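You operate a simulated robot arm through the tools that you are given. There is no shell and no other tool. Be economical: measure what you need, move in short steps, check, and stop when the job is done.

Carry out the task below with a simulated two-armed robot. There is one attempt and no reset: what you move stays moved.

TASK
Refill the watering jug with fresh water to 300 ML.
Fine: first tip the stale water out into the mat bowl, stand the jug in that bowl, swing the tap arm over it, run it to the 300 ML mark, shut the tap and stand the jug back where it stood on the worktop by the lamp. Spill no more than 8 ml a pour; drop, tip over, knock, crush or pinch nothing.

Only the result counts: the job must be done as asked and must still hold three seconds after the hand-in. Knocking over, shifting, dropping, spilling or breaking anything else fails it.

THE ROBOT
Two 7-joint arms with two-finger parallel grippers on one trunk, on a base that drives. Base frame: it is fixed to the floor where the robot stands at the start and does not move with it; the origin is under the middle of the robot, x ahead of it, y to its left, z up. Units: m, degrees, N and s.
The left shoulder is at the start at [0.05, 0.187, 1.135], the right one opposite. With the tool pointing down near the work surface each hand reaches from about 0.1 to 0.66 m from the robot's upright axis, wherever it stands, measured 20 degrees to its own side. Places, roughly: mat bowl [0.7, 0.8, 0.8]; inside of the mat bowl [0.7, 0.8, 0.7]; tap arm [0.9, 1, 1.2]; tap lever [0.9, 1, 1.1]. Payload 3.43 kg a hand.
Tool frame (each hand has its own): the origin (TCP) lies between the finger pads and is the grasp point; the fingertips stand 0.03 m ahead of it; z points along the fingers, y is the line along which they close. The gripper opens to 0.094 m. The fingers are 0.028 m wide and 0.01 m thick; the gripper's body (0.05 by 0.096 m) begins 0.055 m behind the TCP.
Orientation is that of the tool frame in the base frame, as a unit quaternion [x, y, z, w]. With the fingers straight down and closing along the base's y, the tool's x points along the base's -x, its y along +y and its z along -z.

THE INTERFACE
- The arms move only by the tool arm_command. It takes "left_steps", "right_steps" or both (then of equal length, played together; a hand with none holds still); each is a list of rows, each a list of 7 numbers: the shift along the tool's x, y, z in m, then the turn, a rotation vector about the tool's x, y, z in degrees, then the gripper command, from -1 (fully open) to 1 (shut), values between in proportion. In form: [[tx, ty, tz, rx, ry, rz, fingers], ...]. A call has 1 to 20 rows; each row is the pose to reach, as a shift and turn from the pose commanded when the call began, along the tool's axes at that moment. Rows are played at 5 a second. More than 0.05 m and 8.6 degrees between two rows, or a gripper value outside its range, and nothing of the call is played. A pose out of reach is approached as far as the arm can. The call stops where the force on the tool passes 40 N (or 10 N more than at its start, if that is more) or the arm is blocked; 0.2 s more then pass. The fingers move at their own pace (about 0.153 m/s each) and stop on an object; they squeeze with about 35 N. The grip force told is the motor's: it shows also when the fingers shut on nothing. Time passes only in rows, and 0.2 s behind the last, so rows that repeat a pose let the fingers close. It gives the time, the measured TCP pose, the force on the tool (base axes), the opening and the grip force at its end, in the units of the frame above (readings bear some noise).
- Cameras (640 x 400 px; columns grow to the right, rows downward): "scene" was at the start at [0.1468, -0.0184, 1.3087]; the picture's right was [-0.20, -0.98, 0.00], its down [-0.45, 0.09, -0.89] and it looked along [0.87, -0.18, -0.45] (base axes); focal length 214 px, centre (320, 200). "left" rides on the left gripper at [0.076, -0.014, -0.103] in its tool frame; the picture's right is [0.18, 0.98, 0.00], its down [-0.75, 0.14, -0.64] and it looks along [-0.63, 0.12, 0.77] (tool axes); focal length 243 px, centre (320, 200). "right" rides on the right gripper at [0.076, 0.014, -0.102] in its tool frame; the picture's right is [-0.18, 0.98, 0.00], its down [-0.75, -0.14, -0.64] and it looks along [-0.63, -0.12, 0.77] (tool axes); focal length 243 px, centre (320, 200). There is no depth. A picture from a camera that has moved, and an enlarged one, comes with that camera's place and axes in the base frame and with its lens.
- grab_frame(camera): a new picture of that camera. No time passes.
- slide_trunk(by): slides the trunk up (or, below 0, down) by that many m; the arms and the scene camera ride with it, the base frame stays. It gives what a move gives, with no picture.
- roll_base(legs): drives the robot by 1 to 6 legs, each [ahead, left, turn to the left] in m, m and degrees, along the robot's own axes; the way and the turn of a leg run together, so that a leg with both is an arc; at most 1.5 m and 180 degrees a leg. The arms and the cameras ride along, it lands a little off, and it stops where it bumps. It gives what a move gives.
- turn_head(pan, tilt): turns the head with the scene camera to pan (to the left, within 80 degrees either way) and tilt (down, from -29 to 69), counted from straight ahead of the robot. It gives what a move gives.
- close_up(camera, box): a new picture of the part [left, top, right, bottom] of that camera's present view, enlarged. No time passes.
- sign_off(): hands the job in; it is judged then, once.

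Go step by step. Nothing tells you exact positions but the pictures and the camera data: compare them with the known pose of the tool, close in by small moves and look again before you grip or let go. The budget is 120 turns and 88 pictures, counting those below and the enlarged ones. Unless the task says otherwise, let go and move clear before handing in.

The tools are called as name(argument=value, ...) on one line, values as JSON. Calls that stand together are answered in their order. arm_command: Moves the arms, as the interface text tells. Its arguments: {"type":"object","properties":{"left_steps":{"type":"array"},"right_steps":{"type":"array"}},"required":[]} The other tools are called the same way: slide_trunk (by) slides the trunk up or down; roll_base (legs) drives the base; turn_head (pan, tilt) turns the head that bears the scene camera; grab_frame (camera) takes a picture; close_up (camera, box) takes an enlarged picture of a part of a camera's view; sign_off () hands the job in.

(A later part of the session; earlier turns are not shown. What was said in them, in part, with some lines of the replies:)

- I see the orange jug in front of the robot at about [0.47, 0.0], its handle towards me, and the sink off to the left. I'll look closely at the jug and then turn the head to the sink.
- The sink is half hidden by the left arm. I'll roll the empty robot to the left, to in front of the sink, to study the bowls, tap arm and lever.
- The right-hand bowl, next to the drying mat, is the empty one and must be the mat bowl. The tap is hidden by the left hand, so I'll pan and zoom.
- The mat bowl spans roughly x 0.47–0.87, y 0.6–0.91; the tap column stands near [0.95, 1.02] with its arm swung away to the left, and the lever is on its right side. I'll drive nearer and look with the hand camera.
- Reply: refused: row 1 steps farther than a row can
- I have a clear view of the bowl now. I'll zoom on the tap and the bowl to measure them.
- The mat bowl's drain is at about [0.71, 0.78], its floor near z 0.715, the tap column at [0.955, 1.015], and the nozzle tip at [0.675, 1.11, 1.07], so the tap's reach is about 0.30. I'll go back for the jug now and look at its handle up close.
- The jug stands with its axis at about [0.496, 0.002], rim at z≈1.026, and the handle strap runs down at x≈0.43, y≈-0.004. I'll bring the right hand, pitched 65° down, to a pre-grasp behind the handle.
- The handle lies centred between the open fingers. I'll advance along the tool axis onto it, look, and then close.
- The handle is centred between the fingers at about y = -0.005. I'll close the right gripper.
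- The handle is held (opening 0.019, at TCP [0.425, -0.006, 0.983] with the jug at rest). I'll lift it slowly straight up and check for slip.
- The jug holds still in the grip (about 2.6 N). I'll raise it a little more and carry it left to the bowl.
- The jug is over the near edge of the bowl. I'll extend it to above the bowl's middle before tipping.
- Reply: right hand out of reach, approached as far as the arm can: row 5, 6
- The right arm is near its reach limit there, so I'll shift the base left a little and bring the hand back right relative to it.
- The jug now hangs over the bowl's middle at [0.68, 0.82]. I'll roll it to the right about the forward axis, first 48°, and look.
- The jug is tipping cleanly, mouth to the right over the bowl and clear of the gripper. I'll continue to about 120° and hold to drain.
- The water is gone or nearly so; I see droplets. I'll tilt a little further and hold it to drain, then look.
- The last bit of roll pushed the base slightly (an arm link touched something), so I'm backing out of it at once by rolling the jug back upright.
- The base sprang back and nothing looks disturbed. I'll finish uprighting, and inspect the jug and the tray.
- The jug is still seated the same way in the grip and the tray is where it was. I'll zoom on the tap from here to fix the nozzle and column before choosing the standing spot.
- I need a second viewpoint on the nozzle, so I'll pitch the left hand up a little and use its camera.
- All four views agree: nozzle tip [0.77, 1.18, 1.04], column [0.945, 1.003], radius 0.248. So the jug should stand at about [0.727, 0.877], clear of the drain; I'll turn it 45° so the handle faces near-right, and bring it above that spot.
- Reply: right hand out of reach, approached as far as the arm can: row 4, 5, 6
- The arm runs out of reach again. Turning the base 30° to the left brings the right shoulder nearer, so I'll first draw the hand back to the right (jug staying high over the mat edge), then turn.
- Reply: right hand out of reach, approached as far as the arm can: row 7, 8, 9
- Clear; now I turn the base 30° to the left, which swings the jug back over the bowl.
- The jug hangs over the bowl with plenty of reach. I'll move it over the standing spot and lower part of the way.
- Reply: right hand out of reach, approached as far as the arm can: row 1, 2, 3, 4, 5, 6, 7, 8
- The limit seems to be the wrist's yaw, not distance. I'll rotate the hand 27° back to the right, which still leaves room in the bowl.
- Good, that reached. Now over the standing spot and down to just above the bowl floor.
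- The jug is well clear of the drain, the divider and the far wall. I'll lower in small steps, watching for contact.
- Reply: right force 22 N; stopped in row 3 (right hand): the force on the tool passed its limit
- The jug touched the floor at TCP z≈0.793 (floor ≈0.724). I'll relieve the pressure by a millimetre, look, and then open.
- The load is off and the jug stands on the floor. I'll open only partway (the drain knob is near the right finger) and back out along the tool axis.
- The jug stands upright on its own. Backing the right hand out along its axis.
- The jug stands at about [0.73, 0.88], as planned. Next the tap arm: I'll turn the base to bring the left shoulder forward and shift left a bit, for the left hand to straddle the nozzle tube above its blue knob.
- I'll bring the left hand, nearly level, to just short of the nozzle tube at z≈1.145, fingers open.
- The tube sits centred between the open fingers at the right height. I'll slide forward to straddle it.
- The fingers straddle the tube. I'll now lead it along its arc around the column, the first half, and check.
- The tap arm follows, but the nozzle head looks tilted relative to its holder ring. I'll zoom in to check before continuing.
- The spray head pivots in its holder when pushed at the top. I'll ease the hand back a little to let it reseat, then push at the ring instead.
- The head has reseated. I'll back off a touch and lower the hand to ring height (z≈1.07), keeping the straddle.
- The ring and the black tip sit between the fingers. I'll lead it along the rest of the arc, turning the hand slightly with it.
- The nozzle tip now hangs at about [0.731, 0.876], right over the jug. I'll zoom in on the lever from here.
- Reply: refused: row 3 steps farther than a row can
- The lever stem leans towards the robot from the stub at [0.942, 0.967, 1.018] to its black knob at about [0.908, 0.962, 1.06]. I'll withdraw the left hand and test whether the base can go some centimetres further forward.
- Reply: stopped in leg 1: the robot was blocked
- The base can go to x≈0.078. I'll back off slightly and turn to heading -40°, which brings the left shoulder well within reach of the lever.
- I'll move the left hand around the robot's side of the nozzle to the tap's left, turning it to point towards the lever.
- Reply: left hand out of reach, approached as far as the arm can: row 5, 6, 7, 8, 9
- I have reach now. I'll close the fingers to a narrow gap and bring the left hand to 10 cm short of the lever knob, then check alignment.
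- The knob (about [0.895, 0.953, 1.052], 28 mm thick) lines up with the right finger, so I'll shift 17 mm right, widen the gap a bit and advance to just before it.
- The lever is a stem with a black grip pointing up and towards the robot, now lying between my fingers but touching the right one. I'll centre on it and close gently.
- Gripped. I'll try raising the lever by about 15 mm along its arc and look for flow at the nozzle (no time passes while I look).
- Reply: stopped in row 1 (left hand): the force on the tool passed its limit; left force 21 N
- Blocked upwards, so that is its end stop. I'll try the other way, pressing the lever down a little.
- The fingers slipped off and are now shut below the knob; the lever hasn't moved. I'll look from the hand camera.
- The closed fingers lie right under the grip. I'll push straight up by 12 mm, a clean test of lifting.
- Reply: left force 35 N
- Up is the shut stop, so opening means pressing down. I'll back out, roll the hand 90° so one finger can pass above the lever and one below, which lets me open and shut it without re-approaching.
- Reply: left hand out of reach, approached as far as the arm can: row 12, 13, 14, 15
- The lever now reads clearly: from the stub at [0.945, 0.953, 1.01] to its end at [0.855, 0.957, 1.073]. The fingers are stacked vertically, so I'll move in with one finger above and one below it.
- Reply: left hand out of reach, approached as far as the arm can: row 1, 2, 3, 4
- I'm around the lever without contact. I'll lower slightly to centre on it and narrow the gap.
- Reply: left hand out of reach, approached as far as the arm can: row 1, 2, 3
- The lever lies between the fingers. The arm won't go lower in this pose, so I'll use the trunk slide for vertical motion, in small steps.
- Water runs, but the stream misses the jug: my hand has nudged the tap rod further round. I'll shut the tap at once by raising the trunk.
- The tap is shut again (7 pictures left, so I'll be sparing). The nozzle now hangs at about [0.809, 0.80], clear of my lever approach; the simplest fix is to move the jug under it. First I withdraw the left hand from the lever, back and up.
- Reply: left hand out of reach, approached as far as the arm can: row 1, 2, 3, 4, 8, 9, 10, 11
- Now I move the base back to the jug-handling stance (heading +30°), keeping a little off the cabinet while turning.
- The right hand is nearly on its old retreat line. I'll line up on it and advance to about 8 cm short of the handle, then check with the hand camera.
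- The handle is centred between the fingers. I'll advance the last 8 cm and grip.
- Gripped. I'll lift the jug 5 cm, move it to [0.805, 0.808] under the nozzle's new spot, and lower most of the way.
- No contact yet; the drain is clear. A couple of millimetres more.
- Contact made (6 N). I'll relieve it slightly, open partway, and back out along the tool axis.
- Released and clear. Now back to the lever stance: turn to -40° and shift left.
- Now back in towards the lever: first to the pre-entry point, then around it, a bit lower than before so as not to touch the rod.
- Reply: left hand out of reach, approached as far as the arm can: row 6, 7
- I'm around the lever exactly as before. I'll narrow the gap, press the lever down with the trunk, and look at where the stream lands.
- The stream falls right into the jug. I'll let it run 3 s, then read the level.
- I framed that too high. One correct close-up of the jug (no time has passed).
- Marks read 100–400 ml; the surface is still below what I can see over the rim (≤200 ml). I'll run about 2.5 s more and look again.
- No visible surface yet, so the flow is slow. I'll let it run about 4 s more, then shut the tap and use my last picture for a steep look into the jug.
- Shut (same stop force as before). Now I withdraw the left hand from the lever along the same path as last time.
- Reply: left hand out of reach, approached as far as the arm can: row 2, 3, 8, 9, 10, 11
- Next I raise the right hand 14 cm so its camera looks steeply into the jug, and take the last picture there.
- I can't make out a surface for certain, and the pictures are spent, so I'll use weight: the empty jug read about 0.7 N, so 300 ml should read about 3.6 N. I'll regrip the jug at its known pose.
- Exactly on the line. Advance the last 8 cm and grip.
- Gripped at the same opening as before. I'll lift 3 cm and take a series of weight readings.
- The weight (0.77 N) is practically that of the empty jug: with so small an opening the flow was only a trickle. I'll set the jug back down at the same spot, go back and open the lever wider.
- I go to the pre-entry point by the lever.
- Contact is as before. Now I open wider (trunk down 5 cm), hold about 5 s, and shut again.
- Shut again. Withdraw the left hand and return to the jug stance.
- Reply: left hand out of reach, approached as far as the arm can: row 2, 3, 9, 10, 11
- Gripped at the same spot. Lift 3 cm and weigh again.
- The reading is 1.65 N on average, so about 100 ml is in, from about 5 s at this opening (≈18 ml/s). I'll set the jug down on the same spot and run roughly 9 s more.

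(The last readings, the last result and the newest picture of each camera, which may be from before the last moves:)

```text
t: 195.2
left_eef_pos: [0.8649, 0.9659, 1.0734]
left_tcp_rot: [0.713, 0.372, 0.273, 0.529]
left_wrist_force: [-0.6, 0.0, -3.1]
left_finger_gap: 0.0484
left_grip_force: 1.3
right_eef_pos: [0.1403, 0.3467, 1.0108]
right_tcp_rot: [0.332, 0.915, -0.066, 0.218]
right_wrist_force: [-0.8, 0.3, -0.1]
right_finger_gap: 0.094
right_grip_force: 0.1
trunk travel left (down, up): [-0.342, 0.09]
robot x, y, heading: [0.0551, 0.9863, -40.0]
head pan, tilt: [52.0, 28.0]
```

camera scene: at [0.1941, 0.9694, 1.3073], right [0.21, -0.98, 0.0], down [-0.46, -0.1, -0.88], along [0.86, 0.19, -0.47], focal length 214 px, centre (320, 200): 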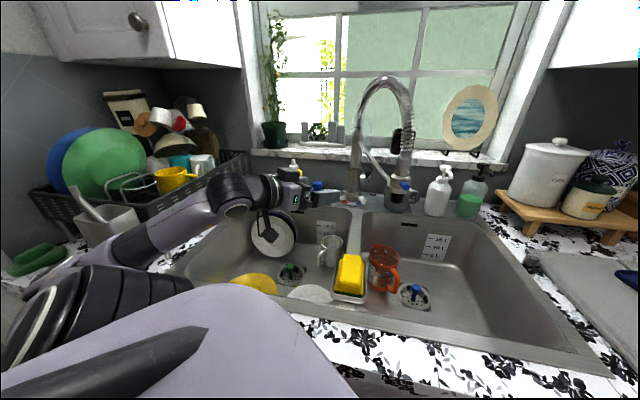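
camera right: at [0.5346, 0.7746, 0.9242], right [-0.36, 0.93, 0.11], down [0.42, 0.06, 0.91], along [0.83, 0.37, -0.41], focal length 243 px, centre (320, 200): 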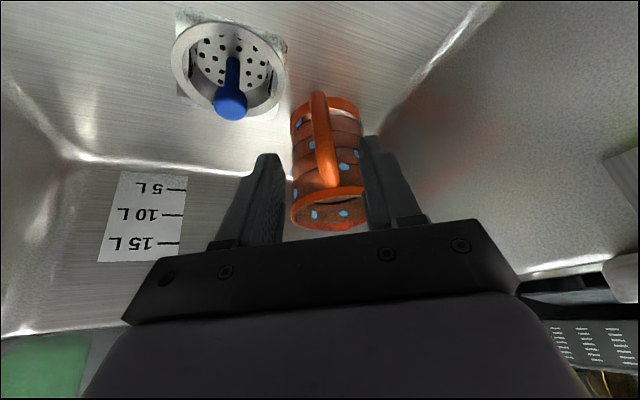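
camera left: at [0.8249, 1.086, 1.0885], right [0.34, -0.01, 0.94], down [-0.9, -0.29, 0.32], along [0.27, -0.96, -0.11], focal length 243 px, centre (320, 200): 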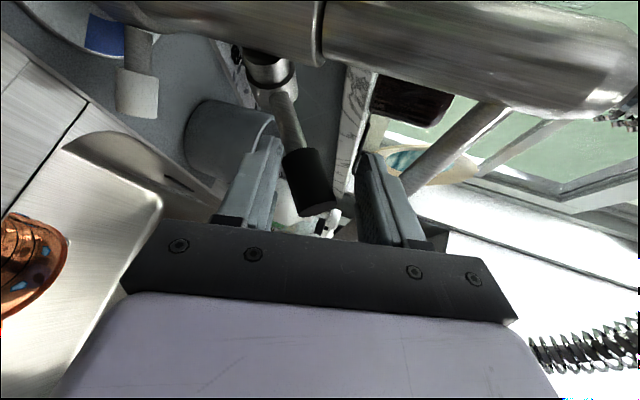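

Same contact signature at the lever. I run it at the same opening for about 9 s, then shut.

slide_trunk(by=-0.05)

arm_command(left_steps=[[0, 0, 0, 0, 0, 0, 0], [0, 0, 0, 0, 0, 0, 0], [0, 0, 0, 0, 0, 0, 0], [0, 0, 0, 0, 0, 0, 0], [0, 0, 0, 0, 0, 0, 0], [0, 0, 0, 0, 0, 0, 0], [0, 0, 0, 0, 0, 0, 0], [0, 0, 0, 0, 0, 0, 0], [0, 0, 0, 0, 0, 0, 0], [0, 0, 0, 0, 0, 0, 0], [0, 0, 0, 0, 0, 0, 0], [0, 0, 0, 0, 0, 0, 0], [0, 0, 0, 0, 0, 0, 0], [0, 0, 0, 0, 0, 0, 0], [0, 0, 0, 0, 0, 0, 0], [0, 0, 0, 0, 0, 0, 0], [0, 0, 0, 0, 0, 0, 0], [0, 0, 0, 0, 0, 0, 0], [0, 0, 0, 0, 0, 0, 0], [0, 0, 0, 0, 0, 0, 0]])

arm_command(left_steps=[[0, 0, 0, 0, 0, 0, 0], [0, 0, 0, 0, 0, 0, 0], [0, 0, 0, 0, 0, 0, 0], [0, 0, 0, 0, 0, 0, 0], [0, 0, 0, 0, 0, 0, 0], [0, 0, 0, 0, 0, 0, 0], [0, 0, 0, 0, 0, 0, 0], [0, 0, 0, 0, 0, 0, 0], [0, 0, 0, 0, 0, 0, 0], [0, 0, 0, 0, 0, 0, 0], [0, 0, 0, 0, 0, 0, 0], [0, 0, 0, 0, 0, 0, 0], [0, 0, 0, 0, 0, 0, 0], [0, 0, 0, 0, 0, 0, 0], [0, 0, 0, 0, 0, 0, 0], [0, 0, 0, 0, 0, 0, 0], [0, 0, 0, 0, 0, 0, 0], [0, 0, 0, 0, 0, 0, 0], [0, 0, 0, 0, 0, 0, 0], [0, 0, 0, 0, 0, 0, 0]])

slide_trunk(by=0.0525)

```text
t: 196.1
left_eef_pos: [0.8648, 0.9659, 1.0237]
left_tcp_rot: [0.713, 0.371, 0.273, 0.529]
left_wrist_force: [1.4, 0.0, 0.2]
left_finger_gap: 0.0468
left_grip_force: 0.1
right_eef_pos: [0.1397, 0.3459, 0.9618]
right_tcp_rot: [0.332, 0.915, -0.066, 0.219]
right_wrist_force: [0.2, -0.5, 0.5]
right_finger_gap: 0.094
right_grip_force: 0.0
trunk travel left (down, up): [-0.292, 0.14]
robot x, y, heading: [0.0542, 0.9897, -40.1]
head pan, tilt: [52.0, 28.0]
```

```text
t: 200.3
left_eef_pos: [0.8644, 0.9665, 1.0236]
left_tcp_rot: [0.712, 0.372, 0.273, 0.529]
left_wrist_force: [0.2, 0.2, 0.0]
left_finger_gap: 0.047
left_grip_force: 0.1
right_eef_pos: [0.1392, 0.3463, 0.9607]
right_tcp_rot: [0.332, 0.915, -0.066, 0.218]
right_wrist_force: [0.1, 0.0, -0.7]
right_finger_gap: 0.0938
right_grip_force: 0.0
trunk travel left (down, up): [-0.292, 0.14]
robot x, y, heading: [0.0508, 0.9893, -39.9]
head pan, tilt: [52.0, 28.0]
```

```text
t: 204.5
left_eef_pos: [0.8642, 0.9659, 1.0235]
left_tcp_rot: [0.712, 0.371, 0.272, 0.53]
left_wrist_force: [-0.9, -0.3, 0.9]
left_finger_gap: 0.0467
left_grip_force: 0.0
right_eef_pos: [0.1387, 0.3475, 0.9605]
right_tcp_rot: [0.331, 0.916, -0.065, 0.218]
right_wrist_force: [-1.0, -0.3, 0.6]
right_finger_gap: 0.094
right_grip_force: 0.1
trunk travel left (down, up): [-0.292, 0.14]
robot x, y, heading: [0.0557, 0.9873, -40.2]
head pan, tilt: [52.0, 28.0]
```

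```text
t: 205.4
left_eef_pos: [0.864, 0.9663, 1.074]
left_tcp_rot: [0.713, 0.373, 0.273, 0.528]
left_wrist_force: [-0.8, 1.9, -5.7]
left_finger_gap: 0.0504
left_grip_force: 3.3
right_eef_pos: [0.1389, 0.3471, 1.0127]
right_tcp_rot: [0.331, 0.916, -0.065, 0.218]
right_wrist_force: [-0.8, 0.2, -0.6]
right_finger_gap: 0.0938
right_grip_force: 0.1
trunk travel left (down, up): [-0.344, 0.087]
robot x, y, heading: [0.0531, 0.9886, -40.1]
head pan, tilt: [52.0, 28.0]
```

Shut. Withdraw and return to the jug to weigh it.

arm_command(left_steps=[[0, -0.0122, -0.0381, 0, 0, 0, -0.1], [0, -0.0244, -0.0763, 0, 0, 0, -0.1], [0, -0.0366, -0.1144, 0, 0, 0, -0.1], [-0.012, -0.0265, -0.152, 0, 0, 0, -0.1], [-0.024, -0.0164, -0.19, 0, 0, 0, -0.1], [-0.036, -0.006, -0.228, 0, 0, 0, -0.1], [-0.048, 0.004, -0.265, 0, 0, 0, -0.1], [-0.06, 0.014, -0.303, 0, 0, 0, -0.1], [-0.072, 0.024, -0.341, 0, 0, 0, -0.1], [-0.084, 0.034, -0.379, 0, 0, 0, -0.1], [-0.096, 0.0444, -0.4164, 0, 0, 0, -0.1]])

roll_base(legs=[[0.0735, -0.134, 0], [0, 0, 35], [0, 0, 35]])

```text
t: 207.8
left_eef_pos: [0.5905, 1.0767, 1.1858]
left_tcp_rot: [0.712, 0.371, 0.273, 0.53]
left_wrist_force: [-0.9, -0.5, 0.4]
left_finger_gap: 0.0518
left_grip_force: 0.0
left hand out of reach, approached as far as the arm can: row 2, 3, 9, 10, 11
right_eef_pos: [0.1386, 0.3467, 1.0132]
right_tcp_rot: [0.332, 0.915, -0.066, 0.218]
right_wrist_force: [-0.8, 0.0, -0.3]
right_finger_gap: 0.094
right_grip_force: 0.0
trunk travel left (down, up): [-0.344, 0.087]
robot x, y, heading: [0.0544, 0.9904, -40.2]
head pan, tilt: [52.0, 28.0]
```

```text
t: 212.6
left_eef_pos: [0.1174, 1.3749, 1.1851]
left_tcp_rot: [0.366, 0.715, 0.529, 0.275]
left_wrist_force: [-0.1, 0.2, 0.0]
left_finger_gap: 0.052
left_grip_force: 0.0
right_eef_pos: [0.6569, 0.7056, 1.013]
right_tcp_rot: [-0.258, 0.939, 0.073, 0.216]
right_wrist_force: [0.5, 0.9, 0.1]
right_finger_gap: 0.0938
right_grip_force: 0.0
trunk travel left (down, up): [-0.344, 0.087]
robot x, y, heading: [0.0213, 0.839, 30.4]
head pan, tilt: [52.0, 28.0]
```

arm_command(right_steps=[[-0.0002, -0.0005, 0.036, 0, 0, 0, 0], [-0.0005, -0.001, 0.072, 0, 0, 0, 0], [-0.0008, -0.0015, 0.108, 0, 0, 0, 0], [-0.001, -0.002, 0.144, 0, 0, 0, 0], [-0.0012, -0.0025, 0.18, 0, 0, 0, 0], [-0.0015, -0.003, 0.214, 0, 0, 0, 0], [-0.0017, -0.0034, 0.235, 0, 0, 0, 0], [-0.0017, -0.0034, 0.2468, 0, 0, 0, 0], [-0.0017, -0.0034, 0.2468, 0, 0, 0, 0.5], [-0.0017, -0.0034, 0.2468, 0, 0, 0, 1], [-0.0017, -0.0034, 0.2468, 0, 0, 0, 1], [-0.0017, -0.0034, 0.2468, 0, 0, 0, 1]])

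```text
t: 215.2
left_eef_pos: [0.1183, 1.3751, 1.1847]
left_tcp_rot: [0.366, 0.715, 0.529, 0.275]
left_wrist_force: [-0.3, 0.0, 0.1]
left_finger_gap: 0.0518
left_grip_force: 0.1
right_eef_pos: [0.7502, 0.7657, 0.7933]
right_tcp_rot: [-0.258, 0.939, 0.073, 0.216]
right_wrist_force: [0.4, 0.0, -0.1]
right_finger_gap: 0.0207
right_grip_force: 34.5
trunk travel left (down, up): [-0.344, 0.087]
robot x, y, heading: [0.0204, 0.8358, 30.5]
head pan, tilt: [52.0, 28.0]
```

arm_command(right_steps=[[-0.0045, 0, -0.009, 0, 0, 0, 1], [-0.009, 0, -0.018, 0, 0, 0, 1], [-0.0134, 0, -0.0269, 0, 0, 0, 1], [-0.0134, 0, -0.0269, 0, 0, 0, 1], [-0.0134, 0, -0.0269, 0, 0, 0, 1]])

arm_command(right_steps=[[0, 0, 0, 0, 0, 0, 1]])

arm_command(right_steps=[[0, 0, 0, 0, 0, 0, 1]])

arm_command(right_steps=[[0, 0, 0, 0, 0, 0, 1]])

arm_command(right_steps=[[0, 0, 0, 0, 0, 0, 1]])

arm_command(right_steps=[[0, 0, 0, 0, 0, 0, 1]])

arm_command(right_steps=[[0, 0, 0, 0, 0, 0, 1]])

arm_command(right_steps=[[0, 0, 0, 0, 0, 0, 1]])

arm_command(right_steps=[[0, 0, 0, 0, 0, 0, 1]])

arm_command(right_steps=[[0, 0, 0, 0, 0, 0, 1]])

arm_command(right_steps=[[0, 0, 0, 0, 0, 0, 1]])

arm_command(right_steps=[[0, 0, 0, 0, 0, 0, 1]])

arm_command(right_steps=[[0, 0, 0, 0, 0, 0, 1]])

arm_command(right_steps=[[0, 0, 0, 0, 0, 0, 1]])

arm_command(right_steps=[[0, 0, 0, 0, 0, 0, 1]])

arm_command(right_steps=[[0, 0, 0, 0, 0, 0, 1]])

arm_command(right_steps=[[0, 0, 0, 0, 0, 0, 1]])

arm_command(right_steps=[[0, 0, 0, 0, 0, 0, 1]])

arm_command(right_steps=[[0, 0, 0, 0, 0, 0, 1]])

arm_command(right_steps=[[0, 0, 0, 0, 0, 0, 1]])

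arm_command(right_steps=[[0, 0, 0, 0, 0, 0, 1]])

arm_command(right_steps=[[0, 0, 0, 0, 0, 0, 1]])

arm_command(right_steps=[[0, 0, 0, 0, 0, 0, 1]])

```text
t: 216.4
left_eef_pos: [0.1189, 1.3733, 1.1857]
left_tcp_rot: [0.367, 0.715, 0.529, 0.275]
left_wrist_force: [0.5, -0.1, -0.3]
left_finger_gap: 0.0518
left_grip_force: 0.1
right_eef_pos: [0.7513, 0.7632, 0.8234]
right_tcp_rot: [-0.258, 0.939, 0.072, 0.216]
right_wrist_force: [1.0, -0.4, -2.9]
right_finger_gap: 0.0204
right_grip_force: 34.4
trunk travel left (down, up): [-0.344, 0.087]
robot x, y, heading: [0.0185, 0.8398, 30.5]
head pan, tilt: [52.0, 28.0]
```

```text
t: 216.8
left_eef_pos: [0.1178, 1.3754, 1.1855]
left_tcp_rot: [0.366, 0.715, 0.529, 0.275]
left_wrist_force: [1.3, -0.4, 0.3]
left_finger_gap: 0.0514
left_grip_force: 0.1
right_eef_pos: [0.7508, 0.7643, 0.8219]
right_tcp_rot: [-0.259, 0.939, 0.073, 0.215]
right_wrist_force: [-0.4, -0.1, -2.5]
right_finger_gap: 0.0207
right_grip_force: 34.6
trunk travel left (down, up): [-0.344, 0.087]
robot x, y, heading: [0.02, 0.8382, 30.2]
head pan, tilt: [52.0, 28.0]
```

```text
t: 217.2
left_eef_pos: [0.1201, 1.3736, 1.1852]
left_tcp_rot: [0.367, 0.715, 0.529, 0.275]
left_wrist_force: [-0.5, -1.1, 0.6]
left_finger_gap: 0.0518
left_grip_force: 0.1
right_eef_pos: [0.7507, 0.7637, 0.8215]
right_tcp_rot: [-0.258, 0.939, 0.072, 0.215]
right_wrist_force: [0.0, -0.1, -3.4]
right_finger_gap: 0.0206
right_grip_force: 34.8
trunk travel left (down, up): [-0.344, 0.087]
robot x, y, heading: [0.0229, 0.8387, 30.1]
head pan, tilt: [52.0, 28.0]
```

```text
t: 217.6
left_eef_pos: [0.118, 1.3734, 1.1835]
left_tcp_rot: [0.366, 0.715, 0.529, 0.275]
left_wrist_force: [-0.1, -0.5, 0.7]
left_finger_gap: 0.0517
left_grip_force: 0.1
right_eef_pos: [0.7516, 0.7641, 0.8221]
right_tcp_rot: [-0.258, 0.939, 0.073, 0.215]
right_wrist_force: [-0.7, -0.3, -3.5]
right_finger_gap: 0.0207
right_grip_force: 34.7
trunk travel left (down, up): [-0.344, 0.087]
robot x, y, heading: [0.0233, 0.8355, 30.4]
head pan, tilt: [52.0, 28.0]
```

```text
t: 218.0
left_eef_pos: [0.1186, 1.3749, 1.1839]
left_tcp_rot: [0.366, 0.714, 0.53, 0.275]
left_wrist_force: [0.4, 0.4, -0.4]
left_finger_gap: 0.052
left_grip_force: 0.1
right_eef_pos: [0.7513, 0.7638, 0.8222]
right_tcp_rot: [-0.258, 0.939, 0.073, 0.216]
right_wrist_force: [-0.2, 1.1, -3.2]
right_finger_gap: 0.0206
right_grip_force: 34.8
trunk travel left (down, up): [-0.344, 0.087]
robot x, y, heading: [0.0271, 0.8388, 30.3]
head pan, tilt: [52.0, 28.0]
```

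```text
t: 218.4
left_eef_pos: [0.1186, 1.3749, 1.1855]
left_tcp_rot: [0.366, 0.714, 0.529, 0.275]
left_wrist_force: [0.1, -0.5, 0.6]
left_finger_gap: 0.0518
left_grip_force: 0.0
right_eef_pos: [0.7527, 0.7649, 0.8223]
right_tcp_rot: [-0.258, 0.939, 0.073, 0.216]
right_wrist_force: [0.0, -0.1, -3.0]
right_finger_gap: 0.0205
right_grip_force: 34.8
trunk travel left (down, up): [-0.344, 0.087]
robot x, y, heading: [0.0274, 0.8409, 30.2]
head pan, tilt: [52.0, 28.0]
```

```text
t: 218.8
left_eef_pos: [0.1178, 1.3747, 1.1856]
left_tcp_rot: [0.366, 0.715, 0.529, 0.275]
left_wrist_force: [-0.1, 0.3, 0.1]
left_finger_gap: 0.0514
left_grip_force: 0.0
right_eef_pos: [0.7514, 0.7646, 0.8231]
right_tcp_rot: [-0.258, 0.939, 0.072, 0.216]
right_wrist_force: [-0.8, -0.1, -3.5]
right_finger_gap: 0.0207
right_grip_force: 35.5
trunk travel left (down, up): [-0.344, 0.087]
robot x, y, heading: [0.0231, 0.8364, 30.6]
head pan, tilt: [52.0, 28.0]
```

```text
t: 219.2
left_eef_pos: [0.1183, 1.3743, 1.1848]
left_tcp_rot: [0.366, 0.714, 0.529, 0.275]
left_wrist_force: [0.5, 0.3, -0.4]
left_finger_gap: 0.0518
left_grip_force: 0.1
right_eef_pos: [0.7524, 0.7631, 0.8213]
right_tcp_rot: [-0.259, 0.939, 0.073, 0.216]
right_wrist_force: [-0.7, -0.6, -3.7]
right_finger_gap: 0.0205
right_grip_force: 35.0
trunk travel left (down, up): [-0.344, 0.087]
robot x, y, heading: [0.0224, 0.8355, 30.4]
head pan, tilt: [52.0, 28.0]
```

```text
t: 219.6
left_eef_pos: [0.1188, 1.3731, 1.1845]
left_tcp_rot: [0.365, 0.715, 0.529, 0.275]
left_wrist_force: [0.0, 0.5, -0.6]
left_finger_gap: 0.0519
left_grip_force: 0.1
right_eef_pos: [0.7512, 0.7635, 0.8224]
right_tcp_rot: [-0.258, 0.939, 0.073, 0.217]
right_wrist_force: [0.3, 0.8, -2.2]
right_finger_gap: 0.0206
right_grip_force: 35.5
trunk travel left (down, up): [-0.344, 0.087]
robot x, y, heading: [0.0222, 0.8391, 30.2]
head pan, tilt: [52.0, 28.0]
```

```text
t: 220.0
left_eef_pos: [0.1174, 1.3747, 1.185]
left_tcp_rot: [0.366, 0.715, 0.529, 0.275]
left_wrist_force: [0.5, 0.0, 0.3]
left_finger_gap: 0.0517
left_grip_force: 0.0
right_eef_pos: [0.7519, 0.762, 0.8222]
right_tcp_rot: [-0.258, 0.939, 0.073, 0.216]
right_wrist_force: [-0.2, -0.4, -4.2]
right_finger_gap: 0.0205
right_grip_force: 34.3
trunk travel left (down, up): [-0.344, 0.087]
robot x, y, heading: [0.0236, 0.8397, 30.8]
head pan, tilt: [52.0, 28.0]
```

```text
t: 220.4
left_eef_pos: [0.1171, 1.3745, 1.1851]
left_tcp_rot: [0.366, 0.714, 0.529, 0.276]
left_wrist_force: [0.2, 0.1, 0.2]
left_finger_gap: 0.0515
left_grip_force: 0.0
right_eef_pos: [0.7523, 0.7633, 0.8221]
right_tcp_rot: [-0.258, 0.939, 0.073, 0.216]
right_wrist_force: [0.2, -0.1, -2.8]
right_finger_gap: 0.0207
right_grip_force: 35.0
trunk travel left (down, up): [-0.344, 0.087]
robot x, y, heading: [0.0233, 0.8423, 30.4]
head pan, tilt: [52.0, 28.0]
```

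```text
t: 220.8
left_eef_pos: [0.1172, 1.375, 1.1855]
left_tcp_rot: [0.367, 0.715, 0.529, 0.274]
left_wrist_force: [-0.4, 0.0, 0.5]
left_finger_gap: 0.0517
left_grip_force: 0.0
right_eef_pos: [0.7514, 0.7636, 0.8219]
right_tcp_rot: [-0.259, 0.939, 0.074, 0.216]
right_wrist_force: [1.3, -0.1, -3.5]
right_finger_gap: 0.0205
right_grip_force: 35.2
trunk travel left (down, up): [-0.344, 0.087]
robot x, y, heading: [0.0217, 0.8376, 30.4]
head pan, tilt: [52.0, 28.0]
```

```text
t: 221.2
left_eef_pos: [0.1189, 1.3734, 1.1857]
left_tcp_rot: [0.366, 0.715, 0.528, 0.275]
left_wrist_force: [-0.1, 0.5, 0.5]
left_finger_gap: 0.0517
left_grip_force: 0.0
right_eef_pos: [0.7514, 0.7642, 0.8218]
right_tcp_rot: [-0.258, 0.939, 0.073, 0.216]
right_wrist_force: [0.1, 0.3, -3.4]
right_finger_gap: 0.0206
right_grip_force: 34.7
trunk travel left (down, up): [-0.344, 0.087]
robot x, y, heading: [0.0237, 0.8379, 30.5]
head pan, tilt: [52.0, 28.0]
```

```text
t: 221.6
left_eef_pos: [0.119, 1.3743, 1.1855]
left_tcp_rot: [0.366, 0.715, 0.529, 0.275]
left_wrist_force: [-0.7, -0.8, -0.1]
left_finger_gap: 0.0514
left_grip_force: 0.1
right_eef_pos: [0.7511, 0.7633, 0.8209]
right_tcp_rot: [-0.259, 0.939, 0.073, 0.215]
right_wrist_force: [0.3, -0.4, -3.4]
right_finger_gap: 0.0208
right_grip_force: 35.0
trunk travel left (down, up): [-0.344, 0.087]
robot x, y, heading: [0.0208, 0.8382, 30.7]
head pan, tilt: [52.0, 28.0]
```

```text
t: 222.0
left_eef_pos: [0.1183, 1.3738, 1.1839]
left_tcp_rot: [0.366, 0.714, 0.529, 0.275]
left_wrist_force: [-0.2, 0.4, 0.3]
left_finger_gap: 0.0518
left_grip_force: 0.0
right_eef_pos: [0.752, 0.7636, 0.8218]
right_tcp_rot: [-0.258, 0.939, 0.072, 0.216]
right_wrist_force: [-0.6, -0.5, -4.1]
right_finger_gap: 0.0207
right_grip_force: 35.1
trunk travel left (down, up): [-0.344, 0.087]
robot x, y, heading: [0.0248, 0.8384, 30.4]
head pan, tilt: [52.0, 28.0]
```

```text
t: 222.4
left_eef_pos: [0.1179, 1.3742, 1.1847]
left_tcp_rot: [0.366, 0.715, 0.529, 0.275]
left_wrist_force: [-1.0, 0.2, 0.2]
left_finger_gap: 0.0516
left_grip_force: 0.0
right_eef_pos: [0.75, 0.7644, 0.8216]
right_tcp_rot: [-0.259, 0.939, 0.073, 0.216]
right_wrist_force: [0.0, -0.1, -3.4]
right_finger_gap: 0.0205
right_grip_force: 34.9
trunk travel left (down, up): [-0.344, 0.087]
robot x, y, heading: [0.0233, 0.838, 30.4]
head pan, tilt: [52.0, 28.0]
```

```text
t: 222.8
left_eef_pos: [0.1179, 1.3731, 1.1847]
left_tcp_rot: [0.366, 0.715, 0.529, 0.275]
left_wrist_force: [0.5, 0.7, -0.1]
left_finger_gap: 0.0519
left_grip_force: 0.1
right_eef_pos: [0.751, 0.7635, 0.8211]
right_tcp_rot: [-0.259, 0.939, 0.073, 0.216]
right_wrist_force: [-0.5, -0.2, -3.6]
right_finger_gap: 0.0207
right_grip_force: 34.9
trunk travel left (down, up): [-0.344, 0.087]
robot x, y, heading: [0.0232, 0.8417, 30.5]
head pan, tilt: [52.0, 28.0]
```

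```text
t: 223.2
left_eef_pos: [0.1182, 1.376, 1.1855]
left_tcp_rot: [0.366, 0.714, 0.53, 0.275]
left_wrist_force: [0.4, -0.2, -0.5]
left_finger_gap: 0.052
left_grip_force: 0.1
right_eef_pos: [0.7513, 0.7627, 0.821]
right_tcp_rot: [-0.258, 0.939, 0.073, 0.216]
right_wrist_force: [0.1, -0.9, -2.7]
right_finger_gap: 0.0206
right_grip_force: 34.8
trunk travel left (down, up): [-0.344, 0.087]
robot x, y, heading: [0.0255, 0.8353, 30.5]
head pan, tilt: [52.0, 28.0]
```

```text
t: 223.6
left_eef_pos: [0.1179, 1.3748, 1.1856]
left_tcp_rot: [0.367, 0.715, 0.528, 0.275]
left_wrist_force: [-0.2, 0.8, -0.4]
left_finger_gap: 0.0519
left_grip_force: 0.0
right_eef_pos: [0.7512, 0.7634, 0.8217]
right_tcp_rot: [-0.259, 0.939, 0.072, 0.216]
right_wrist_force: [0.3, 0.4, -3.4]
right_finger_gap: 0.0207
right_grip_force: 34.8
trunk travel left (down, up): [-0.344, 0.087]
robot x, y, heading: [0.0236, 0.837, 30.5]
head pan, tilt: [52.0, 28.0]
```

```text
t: 224.0
left_eef_pos: [0.1175, 1.3746, 1.1853]
left_tcp_rot: [0.366, 0.714, 0.53, 0.275]
left_wrist_force: [0.5, -0.1, -0.1]
left_finger_gap: 0.0513
left_grip_force: 0.0
right_eef_pos: [0.7512, 0.7632, 0.8222]
right_tcp_rot: [-0.259, 0.939, 0.073, 0.216]
right_wrist_force: [-0.9, 0.6, -3.9]
right_finger_gap: 0.0207
right_grip_force: 34.9
trunk travel left (down, up): [-0.344, 0.087]
robot x, y, heading: [0.0235, 0.8358, 30.5]
head pan, tilt: [52.0, 28.0]
```

```text
t: 224.4
left_eef_pos: [0.1191, 1.373, 1.1853]
left_tcp_rot: [0.366, 0.715, 0.529, 0.275]
left_wrist_force: [-0.2, -0.6, 0.0]
left_finger_gap: 0.0517
left_grip_force: 0.1
right_eef_pos: [0.7519, 0.7645, 0.823]
right_tcp_rot: [-0.259, 0.939, 0.073, 0.215]
right_wrist_force: [1.0, 0.5, -2.7]
right_finger_gap: 0.0207
right_grip_force: 34.9
trunk travel left (down, up): [-0.344, 0.087]
robot x, y, heading: [0.0235, 0.8393, 30.3]
head pan, tilt: [52.0, 28.0]
```

```text
t: 224.8
left_eef_pos: [0.1193, 1.3747, 1.1856]
left_tcp_rot: [0.366, 0.714, 0.529, 0.276]
left_wrist_force: [-0.5, -0.2, 0.9]
left_finger_gap: 0.0517
left_grip_force: 0.3
right_eef_pos: [0.7527, 0.7629, 0.8219]
right_tcp_rot: [-0.258, 0.939, 0.072, 0.216]
right_wrist_force: [-0.4, -0.5, -3.5]
right_finger_gap: 0.0206
right_grip_force: 34.9
trunk travel left (down, up): [-0.344, 0.087]
robot x, y, heading: [0.0271, 0.84, 30.7]
head pan, tilt: [52.0, 28.0]
```

```text
t: 225.2
left_eef_pos: [0.1174, 1.3738, 1.1855]
left_tcp_rot: [0.367, 0.714, 0.529, 0.274]
left_wrist_force: [-0.2, -0.2, 0.2]
left_finger_gap: 0.0519
left_grip_force: 0.1
right_eef_pos: [0.7513, 0.7646, 0.8221]
right_tcp_rot: [-0.258, 0.939, 0.072, 0.216]
right_wrist_force: [0.3, 0.0, -3.9]
right_finger_gap: 0.0206
right_grip_force: 34.9
trunk travel left (down, up): [-0.344, 0.087]
robot x, y, heading: [0.0223, 0.8392, 30.6]
head pan, tilt: [52.0, 28.0]
```

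arm_command(right_steps=[[0, 0, 0, 0, 0, 0, 1]])

```text
t: 225.6
left_eef_pos: [0.1181, 1.3741, 1.185]
left_tcp_rot: [0.367, 0.715, 0.528, 0.276]
left_wrist_force: [0.7, -0.4, 0.4]
left_finger_gap: 0.0518
left_grip_force: 0.1
right_eef_pos: [0.7514, 0.7636, 0.8212]
right_tcp_rot: [-0.258, 0.939, 0.073, 0.216]
right_wrist_force: [-0.2, 0.1, -3.8]
right_finger_gap: 0.0205
right_grip_force: 34.6
trunk travel left (down, up): [-0.344, 0.087]
robot x, y, heading: [0.0258, 0.8376, 30.4]
head pan, tilt: [52.0, 28.0]
```

The average is 3.34 N, so about 270 ml is in (rate ≈18.6 ml/s, consistent). A short top-up of about 30 ml is due: jug back down, and one more short run of about 1.7 s.

arm_command(right_steps=[[0.0045, 0, 0.009, 0, 0, 0, 1], [0.009, 0, 0.018, 0, 0, 0, 1], [0.0115, 0, 0.023, 0, 0, 0, 1], [0.0134, 0, 0.0269, 0, 0, 0, 1], [0.0134, 0, 0.0269, 0, 0, 0, 1]])

arm_command(right_steps=[[0, 0, 0, 0, 0, 0, 1], [0, 0, 0, 0, 0, 0, 0.5], [0, 0, 0, 0, 0, 0, 0.1], [0, 0, 0, 0, 0, 0, 0.1], [0, 0, -0.02, 0, 0, 0, 0.1], [0, 0, -0.05, 0, 0, 0, 0.1], [0, 0, -0.09, 0, 0, 0, 0.1], [0, 0, -0.13, 0, 0, 0, 0], [0, 0, -0.17, 0, 0, 0, -0.5], [0, 0, -0.21, 0, 0, 0, -1], [0, 0, -0.25, 0, 0, 0, -1]])

roll_base(legs=[[0, 0, -35], [0, 0, -35], [-0.075, 0.134, 0]])

```text
t: 226.8
left_eef_pos: [0.117, 1.3728, 1.1848]
left_tcp_rot: [0.366, 0.714, 0.53, 0.275]
left_wrist_force: [-0.3, -0.2, -0.8]
left_finger_gap: 0.0518
left_grip_force: 0.1
right_eef_pos: [0.7512, 0.7665, 0.7943]
right_tcp_rot: [-0.259, 0.938, 0.073, 0.218]
right_wrist_force: [-0.2, -0.6, 1.7]
right_finger_gap: 0.0206
right_grip_force: 34.8
trunk travel left (down, up): [-0.344, 0.087]
robot x, y, heading: [0.0254, 0.8407, 30.6]
head pan, tilt: [52.0, 28.0]
```

```text
t: 229.2
left_eef_pos: [0.1173, 1.3732, 1.1851]
left_tcp_rot: [0.366, 0.715, 0.529, 0.274]
left_wrist_force: [-0.4, -0.8, -0.1]
left_finger_gap: 0.0514
left_grip_force: 0.1
right_eef_pos: [0.6614, 0.7035, 1.0154]
right_tcp_rot: [-0.259, 0.939, 0.073, 0.216]
right_wrist_force: [0.8, 0.1, -0.3]
right_finger_gap: 0.0941
right_grip_force: 0.0
trunk travel left (down, up): [-0.344, 0.087]
robot x, y, heading: [0.0182, 0.8385, 30.4]
head pan, tilt: [52.0, 28.0]
```

```text
t: 233.9
left_eef_pos: [0.5887, 1.0809, 1.1843]
left_tcp_rot: [0.71, 0.374, 0.273, 0.53]
left_wrist_force: [0.0, 0.0, 0.2]
left_finger_gap: 0.0517
left_grip_force: 0.1
right_eef_pos: [0.1395, 0.3426, 1.0164]
right_tcp_rot: [0.328, 0.916, -0.065, 0.22]
right_wrist_force: [0.3, -0.3, 0.8]
right_finger_gap: 0.0941
right_grip_force: 0.2
trunk travel left (down, up): [-0.344, 0.087]
robot x, y, heading: [0.0522, 0.989, -39.5]
head pan, tilt: [52.0, 28.0]
```

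arm_command(left_steps=[[0.0071, -0.0057, 0.0372, 0, 0, 0, -0.17], [0.0141, -0.0114, 0.0745, 0, 0, 0, -0.17], [0.0212, -0.0171, 0.1117, 0, 0, 0, -0.17], [0.0282, -0.0228, 0.1489, 0, 0, 0, -0.17], [0.0353, -0.0285, 0.1862, 0, 0, 0, -0.17], [0.0423, -0.0342, 0.2234, 0, 0, 0, -0.17], [0.0423, -0.0342, 0.2234, 0, 0, 0, -0.17]])

```text
t: 235.5
left_eef_pos: [0.778, 0.9975, 1.0893]
left_tcp_rot: [0.71, 0.374, 0.276, 0.53]
left_wrist_force: [0.3, -0.7, -0.2]
left_finger_gap: 0.0552
left_grip_force: 0.1
right_eef_pos: [0.1391, 0.3417, 1.015]
right_tcp_rot: [0.329, 0.917, -0.065, 0.218]
right_wrist_force: [0.2, 0.9, 0.4]
right_finger_gap: 0.0938
right_grip_force: 0.1
trunk travel left (down, up): [-0.344, 0.087]
robot x, y, heading: [0.0474, 0.9863, -40.0]
head pan, tilt: [52.0, 28.0]
```

slide_trunk(by=-0.0055)

arm_command(left_steps=[[0.006, 0, 0, 0, 0, 0, -0.17], [0.012, 0.0059, 0.0293, 0, 0, 0, -0.17], [0.018, 0.0118, 0.0587, 0, 0, 0, -0.17], [0.0238, 0.0177, 0.0881, 0, 0, 0, -0.17], [0.0238, 0.0177, 0.0881, 0, 0, 0, 0], [0.0238, 0.0177, 0.0881, 0, 0, 0, 0]])

```text
t: 236.1
left_eef_pos: [0.7797, 0.998, 1.0831]
left_tcp_rot: [0.711, 0.373, 0.274, 0.529]
left_wrist_force: [0.0, -0.8, -0.1]
left_finger_gap: 0.055
left_grip_force: 0.0
right_eef_pos: [0.1397, 0.3417, 1.0093]
right_tcp_rot: [0.328, 0.917, -0.064, 0.219]
right_wrist_force: [0.2, -0.6, -0.1]
right_finger_gap: 0.094
right_grip_force: 0.1
trunk travel left (down, up): [-0.339, 0.093]
robot x, y, heading: [0.0489, 0.9905, -39.7]
head pan, tilt: [52.0, 28.0]
```

```text
t: 237.5
left_eef_pos: [0.865, 0.9646, 1.074]
left_tcp_rot: [0.711, 0.374, 0.274, 0.529]
left_wrist_force: [-0.9, -0.7, -6.9]
left_finger_gap: 0.0505
left_grip_force: 3.0
right_eef_pos: [0.1404, 0.3424, 1.0091]
right_tcp_rot: [0.329, 0.916, -0.064, 0.219]
right_wrist_force: [-0.7, 0.7, 0.1]
right_finger_gap: 0.0939
right_grip_force: 0.1
trunk travel left (down, up): [-0.339, 0.093]
robot x, y, heading: [0.0501, 0.9878, -39.9]
head pan, tilt: [52.0, 28.0]
```

In place (slightly firmer against the stop). The short top-up run now, then shut and withdraw.

slide_trunk(by=-0.051)

arm_command(left_steps=[[0, 0, 0, 0, 0, 0, 0], [0, 0, 0, 0, 0, 0, 0], [0, 0, 0, 0, 0, 0, 0]])

slide_trunk(by=0.0515)

```text
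t: 238.4
left_eef_pos: [0.8659, 0.9645, 1.0254]
left_tcp_rot: [0.711, 0.374, 0.275, 0.529]
left_wrist_force: [0.2, -0.5, -0.5]
left_finger_gap: 0.0469
left_grip_force: 0.1
right_eef_pos: [0.14, 0.3414, 0.9584]
right_tcp_rot: [0.328, 0.917, -0.065, 0.219]
right_wrist_force: [-0.8, -0.5, -0.9]
right_finger_gap: 0.0938
right_grip_force: 0.1
trunk travel left (down, up): [-0.288, 0.144]
robot x, y, heading: [0.0525, 0.9931, -39.7]
head pan, tilt: [52.0, 28.0]
```

```text
t: 239.2
left_eef_pos: [0.8649, 0.9652, 1.0264]
left_tcp_rot: [0.71, 0.374, 0.274, 0.529]
left_wrist_force: [-0.2, 0.0, 0.5]
left_finger_gap: 0.047
left_grip_force: 0.0
right_eef_pos: [0.1395, 0.3416, 0.959]
right_tcp_rot: [0.327, 0.917, -0.065, 0.219]
right_wrist_force: [-0.1, 0.1, -0.7]
right_finger_gap: 0.0941
right_grip_force: 0.0
trunk travel left (down, up): [-0.288, 0.144]
robot x, y, heading: [0.0495, 0.986, -40.0]
head pan, tilt: [52.0, 28.0]
```

```text
t: 240.1
left_eef_pos: [0.8656, 0.9665, 1.0756]
left_tcp_rot: [0.712, 0.374, 0.273, 0.528]
left_wrist_force: [-2.2, 1.8, -6.1]
left_finger_gap: 0.0503
left_grip_force: 3.0
right_eef_pos: [0.14, 0.3412, 1.0101]
right_tcp_rot: [0.328, 0.917, -0.065, 0.218]
right_wrist_force: [0.0, -0.4, -0.2]
right_finger_gap: 0.094
right_grip_force: 0.1
trunk travel left (down, up): [-0.34, 0.092]
robot x, y, heading: [0.0497, 0.9867, -39.8]
head pan, tilt: [52.0, 28.0]
```

The tap is shut against its stop again. Withdraw the left hand and return to the jug.

arm_command(left_steps=[[0, -0.0122, -0.0381, 0, 0, 0, -0.1], [0, -0.0244, -0.0763, 0, 0, 0, -0.1], [0, -0.0366, -0.1144, 0, 0, 0, -0.1], [-0.012, -0.0265, -0.152, 0, 0, 0, -0.1], [-0.024, -0.0164, -0.19, 0, 0, 0, -0.1], [-0.036, -0.006, -0.228, 0, 0, 0, -0.1], [-0.048, 0.004, -0.265, 0, 0, 0, -0.1], [-0.06, 0.014, -0.303, 0, 0, 0, -0.1], [-0.072, 0.024, -0.341, 0, 0, 0, -0.1], [-0.084, 0.034, -0.379, 0, 0, 0, -0.1], [-0.096, 0.0444, -0.4164, 0, 0, 0, -0.1]])

roll_base(legs=[[0.0735, -0.134, 0], [0, 0, 35], [0, 0, 35]])

```text
t: 242.5
left_eef_pos: [0.5868, 1.0767, 1.1823]
left_tcp_rot: [0.71, 0.372, 0.276, 0.53]
left_wrist_force: [-0.4, -0.9, -0.2]
left_finger_gap: 0.0519
left_grip_force: 0.2
left hand out of reach, approached as far as the arm can: row 2, 3, 9, 10, 11
right_eef_pos: [0.1393, 0.3413, 1.0097]
right_tcp_rot: [0.329, 0.917, -0.065, 0.218]
right_wrist_force: [0.5, -0.2, 0.7]
right_finger_gap: 0.0941
right_grip_force: 0.1
trunk travel left (down, up): [-0.34, 0.092]
robot x, y, heading: [0.048, 0.9853, -39.8]
head pan, tilt: [52.0, 28.0]
```

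```text
t: 247.3
left_eef_pos: [0.1209, 1.3701, 1.1828]
left_tcp_rot: [0.368, 0.713, 0.529, 0.277]
left_wrist_force: [-0.3, -0.4, 0.1]
left_finger_gap: 0.0518
left_grip_force: 0.1
right_eef_pos: [0.6579, 0.6992, 1.01]
right_tcp_rot: [-0.257, 0.939, 0.073, 0.216]
right_wrist_force: [-0.5, -0.4, 0.3]
right_finger_gap: 0.0939
right_grip_force: 0.1
trunk travel left (down, up): [-0.34, 0.092]
robot x, y, heading: [0.0201, 0.8392, 30.2]
head pan, tilt: [52.0, 28.0]
```

arm_command(right_steps=[[-0.0008, 0.0005, 0.036, 0, 0, 0, 0], [-0.0016, 0.001, 0.072, 0, 0, 0, 0], [-0.0024, 0.0015, 0.108, 0, 0, 0, 0], [-0.0032, 0.002, 0.144, 0, 0, 0, 0], [-0.004, 0.0025, 0.18, 0, 0, 0, 0], [-0.0048, 0.003, 0.214, 0, 0, 0, 0], [-0.0054, 0.0033, 0.235, 0, 0, 0, 0], [-0.0054, 0.0033, 0.2453, 0, 0, 0, 0], [-0.0054, 0.0033, 0.2453, 0, 0, 0, 0.5], [-0.0054, 0.0033, 0.2453, 0, 0, 0, 1], [-0.0054, 0.0033, 0.2453, 0, 0, 0, 1], [-0.0054, 0.0033, 0.2453, 0, 0, 0, 1]])

```text
t: 249.9
left_eef_pos: [0.1206, 1.3699, 1.182]
left_tcp_rot: [0.367, 0.712, 0.53, 0.277]
left_wrist_force: [0.4, -0.5, 0.0]
left_finger_gap: 0.0516
left_grip_force: 0.0
right_eef_pos: [0.7526, 0.7661, 0.7903]
right_tcp_rot: [-0.256, 0.939, 0.072, 0.217]
right_wrist_force: [1.5, 1.0, -0.4]
right_finger_gap: 0.0206
right_grip_force: 35.0
trunk travel left (down, up): [-0.34, 0.092]
robot x, y, heading: [0.016, 0.836, 30.1]
head pan, tilt: [52.0, 28.0]
```

Gripped. I lift under the nozzle by 8 cm, draw the jug back clear of it, then raise it out of the bowl, gently.

arm_command(right_steps=[[-0.0089, 0, -0.018, 0, 0, 0, 1], [-0.0178, 0, -0.0359, 0, 0, 0, 1], [-0.0267, 0, -0.0539, 0, 0, 0, 1], [-0.0356, 0, -0.0718, 0, 0, 0, 1], [-0.0164, 0.0003, -0.0813, 0, 0, 0, 1], [0.0028, 0.0007, -0.0909, 0, 0, 0, 1], [0.022, 0.001, -0.1004, 0, 0, 0, 1], [0.0412, 0.0014, -0.1099, 0, 0, 0, 1], [0.056, 0.002, -0.1284, 0, 0, 0, 1], [0.0707, 0.0025, -0.1469, 0, 0, 0, 1], [0.0854, 0.0028, -0.1654, 0, 0, 0, 1], [0.1002, 0.0032, -0.1839, 0, 0, 0, 1], [0.0913, 0.0036, -0.2018, 0, 0, 0, 1], [0.0824, 0.004, -0.2198, 0, 0, 0, 1], [0.0735, 0.0045, -0.2377, 0, 0, 0, 1], [0.0646, 0.005, -0.2557, 0, 0, 0, 1], [0.0557, 0.0055, -0.2736, 0, 0, 0, 1], [0.0468, 0.006, -0.2916, 0, 0, 0, 1], [0.0379, 0.0065, -0.3095, 0, 0, 0, 1], [0.029, 0.007, -0.3275, 0, 0, 0, 1]])

arm_command(right_steps=[[0, 0, 0, 0, 0, 0, 1]])

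arm_command(right_steps=[[0, 0, 0, 0, 0, 0, 1]])

arm_command(right_steps=[[0, 0, 0, 0, 0, 0, 1]])

arm_command(right_steps=[[0, 0, 0, 0, 0, 0, 1]])

arm_command(right_steps=[[0, 0, 0, 0, 0, 0, 1]])

arm_command(right_steps=[[0, 0, 0, 0, 0, 0, 1]])

arm_command(right_steps=[[0, 0, 0, 0, 0, 0, 1]])

arm_command(right_steps=[[0, 0, 0, 0, 0, 0, 1]])

```text
t: 254.1
left_eef_pos: [0.1218, 1.37, 1.1822]
left_tcp_rot: [0.368, 0.713, 0.529, 0.276]
left_wrist_force: [0.1, -0.1, -0.1]
left_finger_gap: 0.0516
left_grip_force: 0.0
right_eef_pos: [0.6057, 0.6765, 1.0749]
right_tcp_rot: [-0.257, 0.939, 0.073, 0.216]
right_wrist_force: [-1.0, -0.8, -3.3]
right_finger_gap: 0.0205
right_grip_force: 34.9
trunk travel left (down, up): [-0.34, 0.092]
robot x, y, heading: [0.0211, 0.8374, 30.3]
head pan, tilt: [52.0, 28.0]
```

```text
t: 254.5
left_eef_pos: [0.1206, 1.3713, 1.1818]
left_tcp_rot: [0.367, 0.713, 0.53, 0.277]
left_wrist_force: [0.5, 0.0, 0.1]
left_finger_gap: 0.0517
left_grip_force: 0.0
right_eef_pos: [0.6061, 0.6781, 1.0755]
right_tcp_rot: [-0.256, 0.939, 0.074, 0.216]
right_wrist_force: [-0.5, 0.4, -3.4]
right_finger_gap: 0.0206
right_grip_force: 35.0
trunk travel left (down, up): [-0.34, 0.092]
robot x, y, heading: [0.0186, 0.8372, 30.0]
head pan, tilt: [52.0, 28.0]
```

```text
t: 254.9
left_eef_pos: [0.1214, 1.3705, 1.1817]
left_tcp_rot: [0.367, 0.713, 0.53, 0.277]
left_wrist_force: [-0.3, 0.2, -0.1]
left_finger_gap: 0.0518
left_grip_force: 0.1
right_eef_pos: [0.6063, 0.6769, 1.0736]
right_tcp_rot: [-0.256, 0.939, 0.072, 0.216]
right_wrist_force: [0.1, -0.7, -3.3]
right_finger_gap: 0.0202
right_grip_force: 35.2
trunk travel left (down, up): [-0.34, 0.092]
robot x, y, heading: [0.0159, 0.8337, 30.3]
head pan, tilt: [52.0, 28.0]
```

```text
t: 255.3
left_eef_pos: [0.1216, 1.3712, 1.1835]
left_tcp_rot: [0.368, 0.713, 0.529, 0.277]
left_wrist_force: [-0.6, 0.1, 0.0]
left_finger_gap: 0.0516
left_grip_force: 0.0
right_eef_pos: [0.6049, 0.6758, 1.0741]
right_tcp_rot: [-0.257, 0.939, 0.072, 0.216]
right_wrist_force: [0.4, 0.4, -3.2]
right_finger_gap: 0.0206
right_grip_force: 35.3
trunk travel left (down, up): [-0.34, 0.092]
robot x, y, heading: [0.0176, 0.8375, 30.4]
head pan, tilt: [52.0, 28.0]
```

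```text
t: 255.7
left_eef_pos: [0.121, 1.3705, 1.1832]
left_tcp_rot: [0.367, 0.713, 0.529, 0.278]
left_wrist_force: [-0.2, -0.2, 0.5]
left_finger_gap: 0.0516
left_grip_force: 0.1
right_eef_pos: [0.6052, 0.6758, 1.0745]
right_tcp_rot: [-0.256, 0.94, 0.072, 0.216]
right_wrist_force: [0.7, 0.6, -4.0]
right_finger_gap: 0.0207
right_grip_force: 34.9
trunk travel left (down, up): [-0.34, 0.092]
robot x, y, heading: [0.0166, 0.8366, 30.3]
head pan, tilt: [52.0, 28.0]
```

```text
t: 256.1
left_eef_pos: [0.1216, 1.3713, 1.1821]
left_tcp_rot: [0.367, 0.713, 0.53, 0.277]
left_wrist_force: [0.9, -0.1, 0.4]
left_finger_gap: 0.0519
left_grip_force: 0.1
right_eef_pos: [0.6054, 0.6761, 1.0749]
right_tcp_rot: [-0.255, 0.94, 0.071, 0.216]
right_wrist_force: [-0.3, -0.2, -4.0]
right_finger_gap: 0.0206
right_grip_force: 35.1
trunk travel left (down, up): [-0.34, 0.092]
robot x, y, heading: [0.0213, 0.8382, 30.2]
head pan, tilt: [52.0, 28.0]
```

```text
t: 256.5
left_eef_pos: [0.1212, 1.3706, 1.1835]
left_tcp_rot: [0.367, 0.712, 0.53, 0.277]
left_wrist_force: [0.3, 0.6, 0.0]
left_finger_gap: 0.0518
left_grip_force: 0.0
right_eef_pos: [0.6064, 0.6768, 1.0746]
right_tcp_rot: [-0.256, 0.939, 0.073, 0.216]
right_wrist_force: [0.0, -0.5, -3.7]
right_finger_gap: 0.0208
right_grip_force: 34.5
trunk travel left (down, up): [-0.34, 0.092]
robot x, y, heading: [0.0227, 0.8372, 30.4]
head pan, tilt: [52.0, 28.0]
```

```text
t: 256.9
left_eef_pos: [0.1224, 1.3712, 1.1819]
left_tcp_rot: [0.368, 0.713, 0.529, 0.277]
left_wrist_force: [-0.2, 0.0, -0.5]
left_finger_gap: 0.0517
left_grip_force: 0.1
right_eef_pos: [0.6052, 0.6756, 1.0725]
right_tcp_rot: [-0.256, 0.939, 0.073, 0.217]
right_wrist_force: [1.6, 0.7, -3.6]
right_finger_gap: 0.0206
right_grip_force: 35.2
trunk travel left (down, up): [-0.34, 0.092]
robot x, y, heading: [0.0215, 0.8361, 30.4]
head pan, tilt: [52.0, 28.0]
```

```text
t: 257.3
left_eef_pos: [0.1225, 1.3712, 1.1823]
left_tcp_rot: [0.367, 0.713, 0.53, 0.277]
left_wrist_force: [-0.7, 0.5, 0.5]
left_finger_gap: 0.0515
left_grip_force: 0.1
right_eef_pos: [0.6052, 0.6763, 1.0741]
right_tcp_rot: [-0.256, 0.94, 0.072, 0.216]
right_wrist_force: [-0.9, 0.3, -3.3]
right_finger_gap: 0.0206
right_grip_force: 34.7
trunk travel left (down, up): [-0.34, 0.092]
robot x, y, heading: [0.0202, 0.834, 30.2]
head pan, tilt: [52.0, 28.0]
```

The reading averages 3.53 N, so about 290–300 ml. Now I carry the jug home: turn to heading 0 and drive right.

roll_base(legs=[[0, 0, -15], [0, 0, -15.2], [-0.02, -0.2, 0], [0, -0.209, 0]])

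```text
t: 261.9
left_eef_pos: [0.3568, 0.84, 1.1821]
left_tcp_rot: [0.539, 0.594, 0.44, 0.405]
left_wrist_force: [-0.4, -0.2, 0.4]
left_finger_gap: 0.0514
left_grip_force: 0.1
right_eef_pos: [0.429, -0.0043, 1.0727]
right_tcp_rot: [-0.005, 0.974, 0.015, 0.228]
right_wrist_force: [0.7, -0.1, -4.1]
right_finger_gap: 0.0203
right_grip_force: 35.7
trunk travel left (down, up): [-0.34, 0.092]
robot x, y, heading: [0.0005, 0.43, 0.4]
head pan, tilt: [52.0, 28.0]
```

Almost exactly above the original spot. I lower 7.5 cm first.

arm_command(right_steps=[[0.0091, -0.0009, 0.0164, 0, 0, 0, 1], [0.0182, -0.0018, 0.0329, 0, 0, 0, 1], [0.0273, -0.0027, 0.0493, 0, 0, 0, 1], [0.0364, -0.0036, 0.0657, 0, 0, 0, 1], [0.0364, -0.0036, 0.0657, 0, 0, 0, 1]])

```text
t: 263.1
left_eef_pos: [0.3556, 0.8406, 1.1827]
left_tcp_rot: [0.539, 0.593, 0.44, 0.405]
left_wrist_force: [0.1, 0.2, -0.2]
left_finger_gap: 0.0517
left_grip_force: 0.0
right_eef_pos: [0.4251, -0.0057, 0.9987]
right_tcp_rot: [-0.005, 0.974, 0.014, 0.227]
right_wrist_force: [-0.7, 0.3, -4.0]
right_finger_gap: 0.0206
right_grip_force: 34.9
trunk travel left (down, up): [-0.34, 0.092]
robot x, y, heading: [0.005, 0.4303, 0.2]
head pan, tilt: [52.0, 28.0]
```

arm_command(right_steps=[[0.0029, -0.0002, 0.0058, 0, 0, 0, 1], [0.0062, -0.0004, 0.0126, 0, 0, 0, 1], [0.0062, -0.0004, 0.0126, 0, 0, 0, 1]])

arm_command(right_steps=[[0.0009, 0, 0.0018, 0, 0, 0, 1], [0.0009, 0, 0.0018, 0, 0, 0, 1]])

```text
t: 263.9
left_eef_pos: [0.3567, 0.8421, 1.183]
left_tcp_rot: [0.54, 0.593, 0.439, 0.405]
left_wrist_force: [-0.1, -1.5, -0.4]
left_finger_gap: 0.0518
left_grip_force: 0.0
right_eef_pos: [0.425, -0.0057, 0.9843]
right_tcp_rot: [-0.004, 0.974, 0.014, 0.228]
right_wrist_force: [0.5, -0.4, -3.4]
right_finger_gap: 0.0204
right_grip_force: 34.7
trunk travel left (down, up): [-0.34, 0.092]
robot x, y, heading: [-0.0005, 0.4304, 0.2]
head pan, tilt: [52.0, 28.0]
```

```text
t: 264.5
left_eef_pos: [0.3553, 0.8414, 1.1821]
left_tcp_rot: [0.539, 0.593, 0.44, 0.404]
left_wrist_force: [0.5, 0.1, -0.3]
left_finger_gap: 0.0516
left_grip_force: 0.0
right_eef_pos: [0.4251, -0.0056, 0.9835]
right_tcp_rot: [-0.005, 0.973, 0.014, 0.229]
right_wrist_force: [-0.2, -0.2, 0.2]
right_finger_gap: 0.0203
right_grip_force: 34.9
trunk travel left (down, up): [-0.34, 0.092]
robot x, y, heading: [0.0034, 0.4275, 0.3]
head pan, tilt: [52.0, 28.0]
```

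Contact: the weight has gone off the hand (0.2 N). One more millimetre to be sure it stands.

arm_command(right_steps=[[0.0004, 0, 0.0009, 0, 0, 0, 1], [0.0004, 0, 0.0009, 0, 0, 0, 1]])

```text
t: 265.1
left_eef_pos: [0.3548, 0.8403, 1.183]
left_tcp_rot: [0.539, 0.593, 0.44, 0.404]
left_wrist_force: [0.5, 0.0, 0.4]
left_finger_gap: 0.0518
left_grip_force: 0.0
right_eef_pos: [0.4242, -0.0045, 0.9821]
right_tcp_rot: [-0.004, 0.973, 0.014, 0.229]
right_wrist_force: [-1.2, -0.4, 5.7]
right_finger_gap: 0.0205
right_grip_force: 35.4
trunk travel left (down, up): [-0.34, 0.092]
robot x, y, heading: [0.0018, 0.4282, 0.2]
head pan, tilt: [52.0, 28.0]
```

It stands firmly at its original spot. I open gently and back the hand off along its axis.

arm_command(right_steps=[[-0.0004, 0, -0.0009, 0, 0, 0, 1], [-0.0004, 0, -0.0009, 0, 0, 0, 0.5], [-0.0004, 0, -0.0009, 0, 0, 0, 0.1], [-0.0004, 0, -0.0009, 0, 0, 0, -0.2], [-0.0004, 0, -0.0009, 0, 0, 0, -0.2], [0, 0, -0.02, 0, 0, 0, -0.2], [0, 0, -0.05, 0, 0, 0, -0.2], [0, 0, -0.09, 0, 0, 0, -0.2], [0, 0, -0.13, 0, 0, 0, -0.2], [0, 0, -0.17, 0, 0, 0, -0.2]])

```text
t: 267.3
left_eef_pos: [0.3554, 0.8421, 1.1812]
left_tcp_rot: [0.54, 0.593, 0.439, 0.405]
left_wrist_force: [1.1, -0.3, 0.7]
left_finger_gap: 0.0516
left_grip_force: 0.0
right_eef_pos: [0.3506, -0.0076, 1.1359]
right_tcp_rot: [-0.004, 0.974, 0.014, 0.227]
right_wrist_force: [0.8, 0.9, -0.5]
right_finger_gap: 0.0563
right_grip_force: 0.2
trunk travel left (down, up): [-0.34, 0.092]
robot x, y, heading: [0.0007, 0.4292, 0.4]
head pan, tilt: [52.0, 28.0]
```

The hand came off cleanly, with no force on it, and the tap is shut. I'm handing the job in.

sign_off()

```text
The job is handed in.
```

I emptied and refilled the jug and stood it back at its original spot by the lamp. I handed the job in without a final picture, because the picture budget had run out.

- **Fill level:** I judged it by weight, not by reading the 300 ML mark. The last readings averaged 3.53 N, which works out to about 290 ml, give or take roughly 15 ml.
- **Tap:** it is shut. After the last run the lever met the same firm stop as when I had seen it shut in a picture.
- **Tap arm:** I left it swung out over the mat bowl.
- **Spills:** on the first opening the stream missed the jug and ran into the bowl for about a second, because my hand had nudged the tap arm. I then moved the jug under the nozzle. I saw no water outside the bowl.
- **Contact:** while draining the stale water, an arm link touched something and pushed the base slightly. It sprang back, and nothing looked disturbed in the pictures after that.
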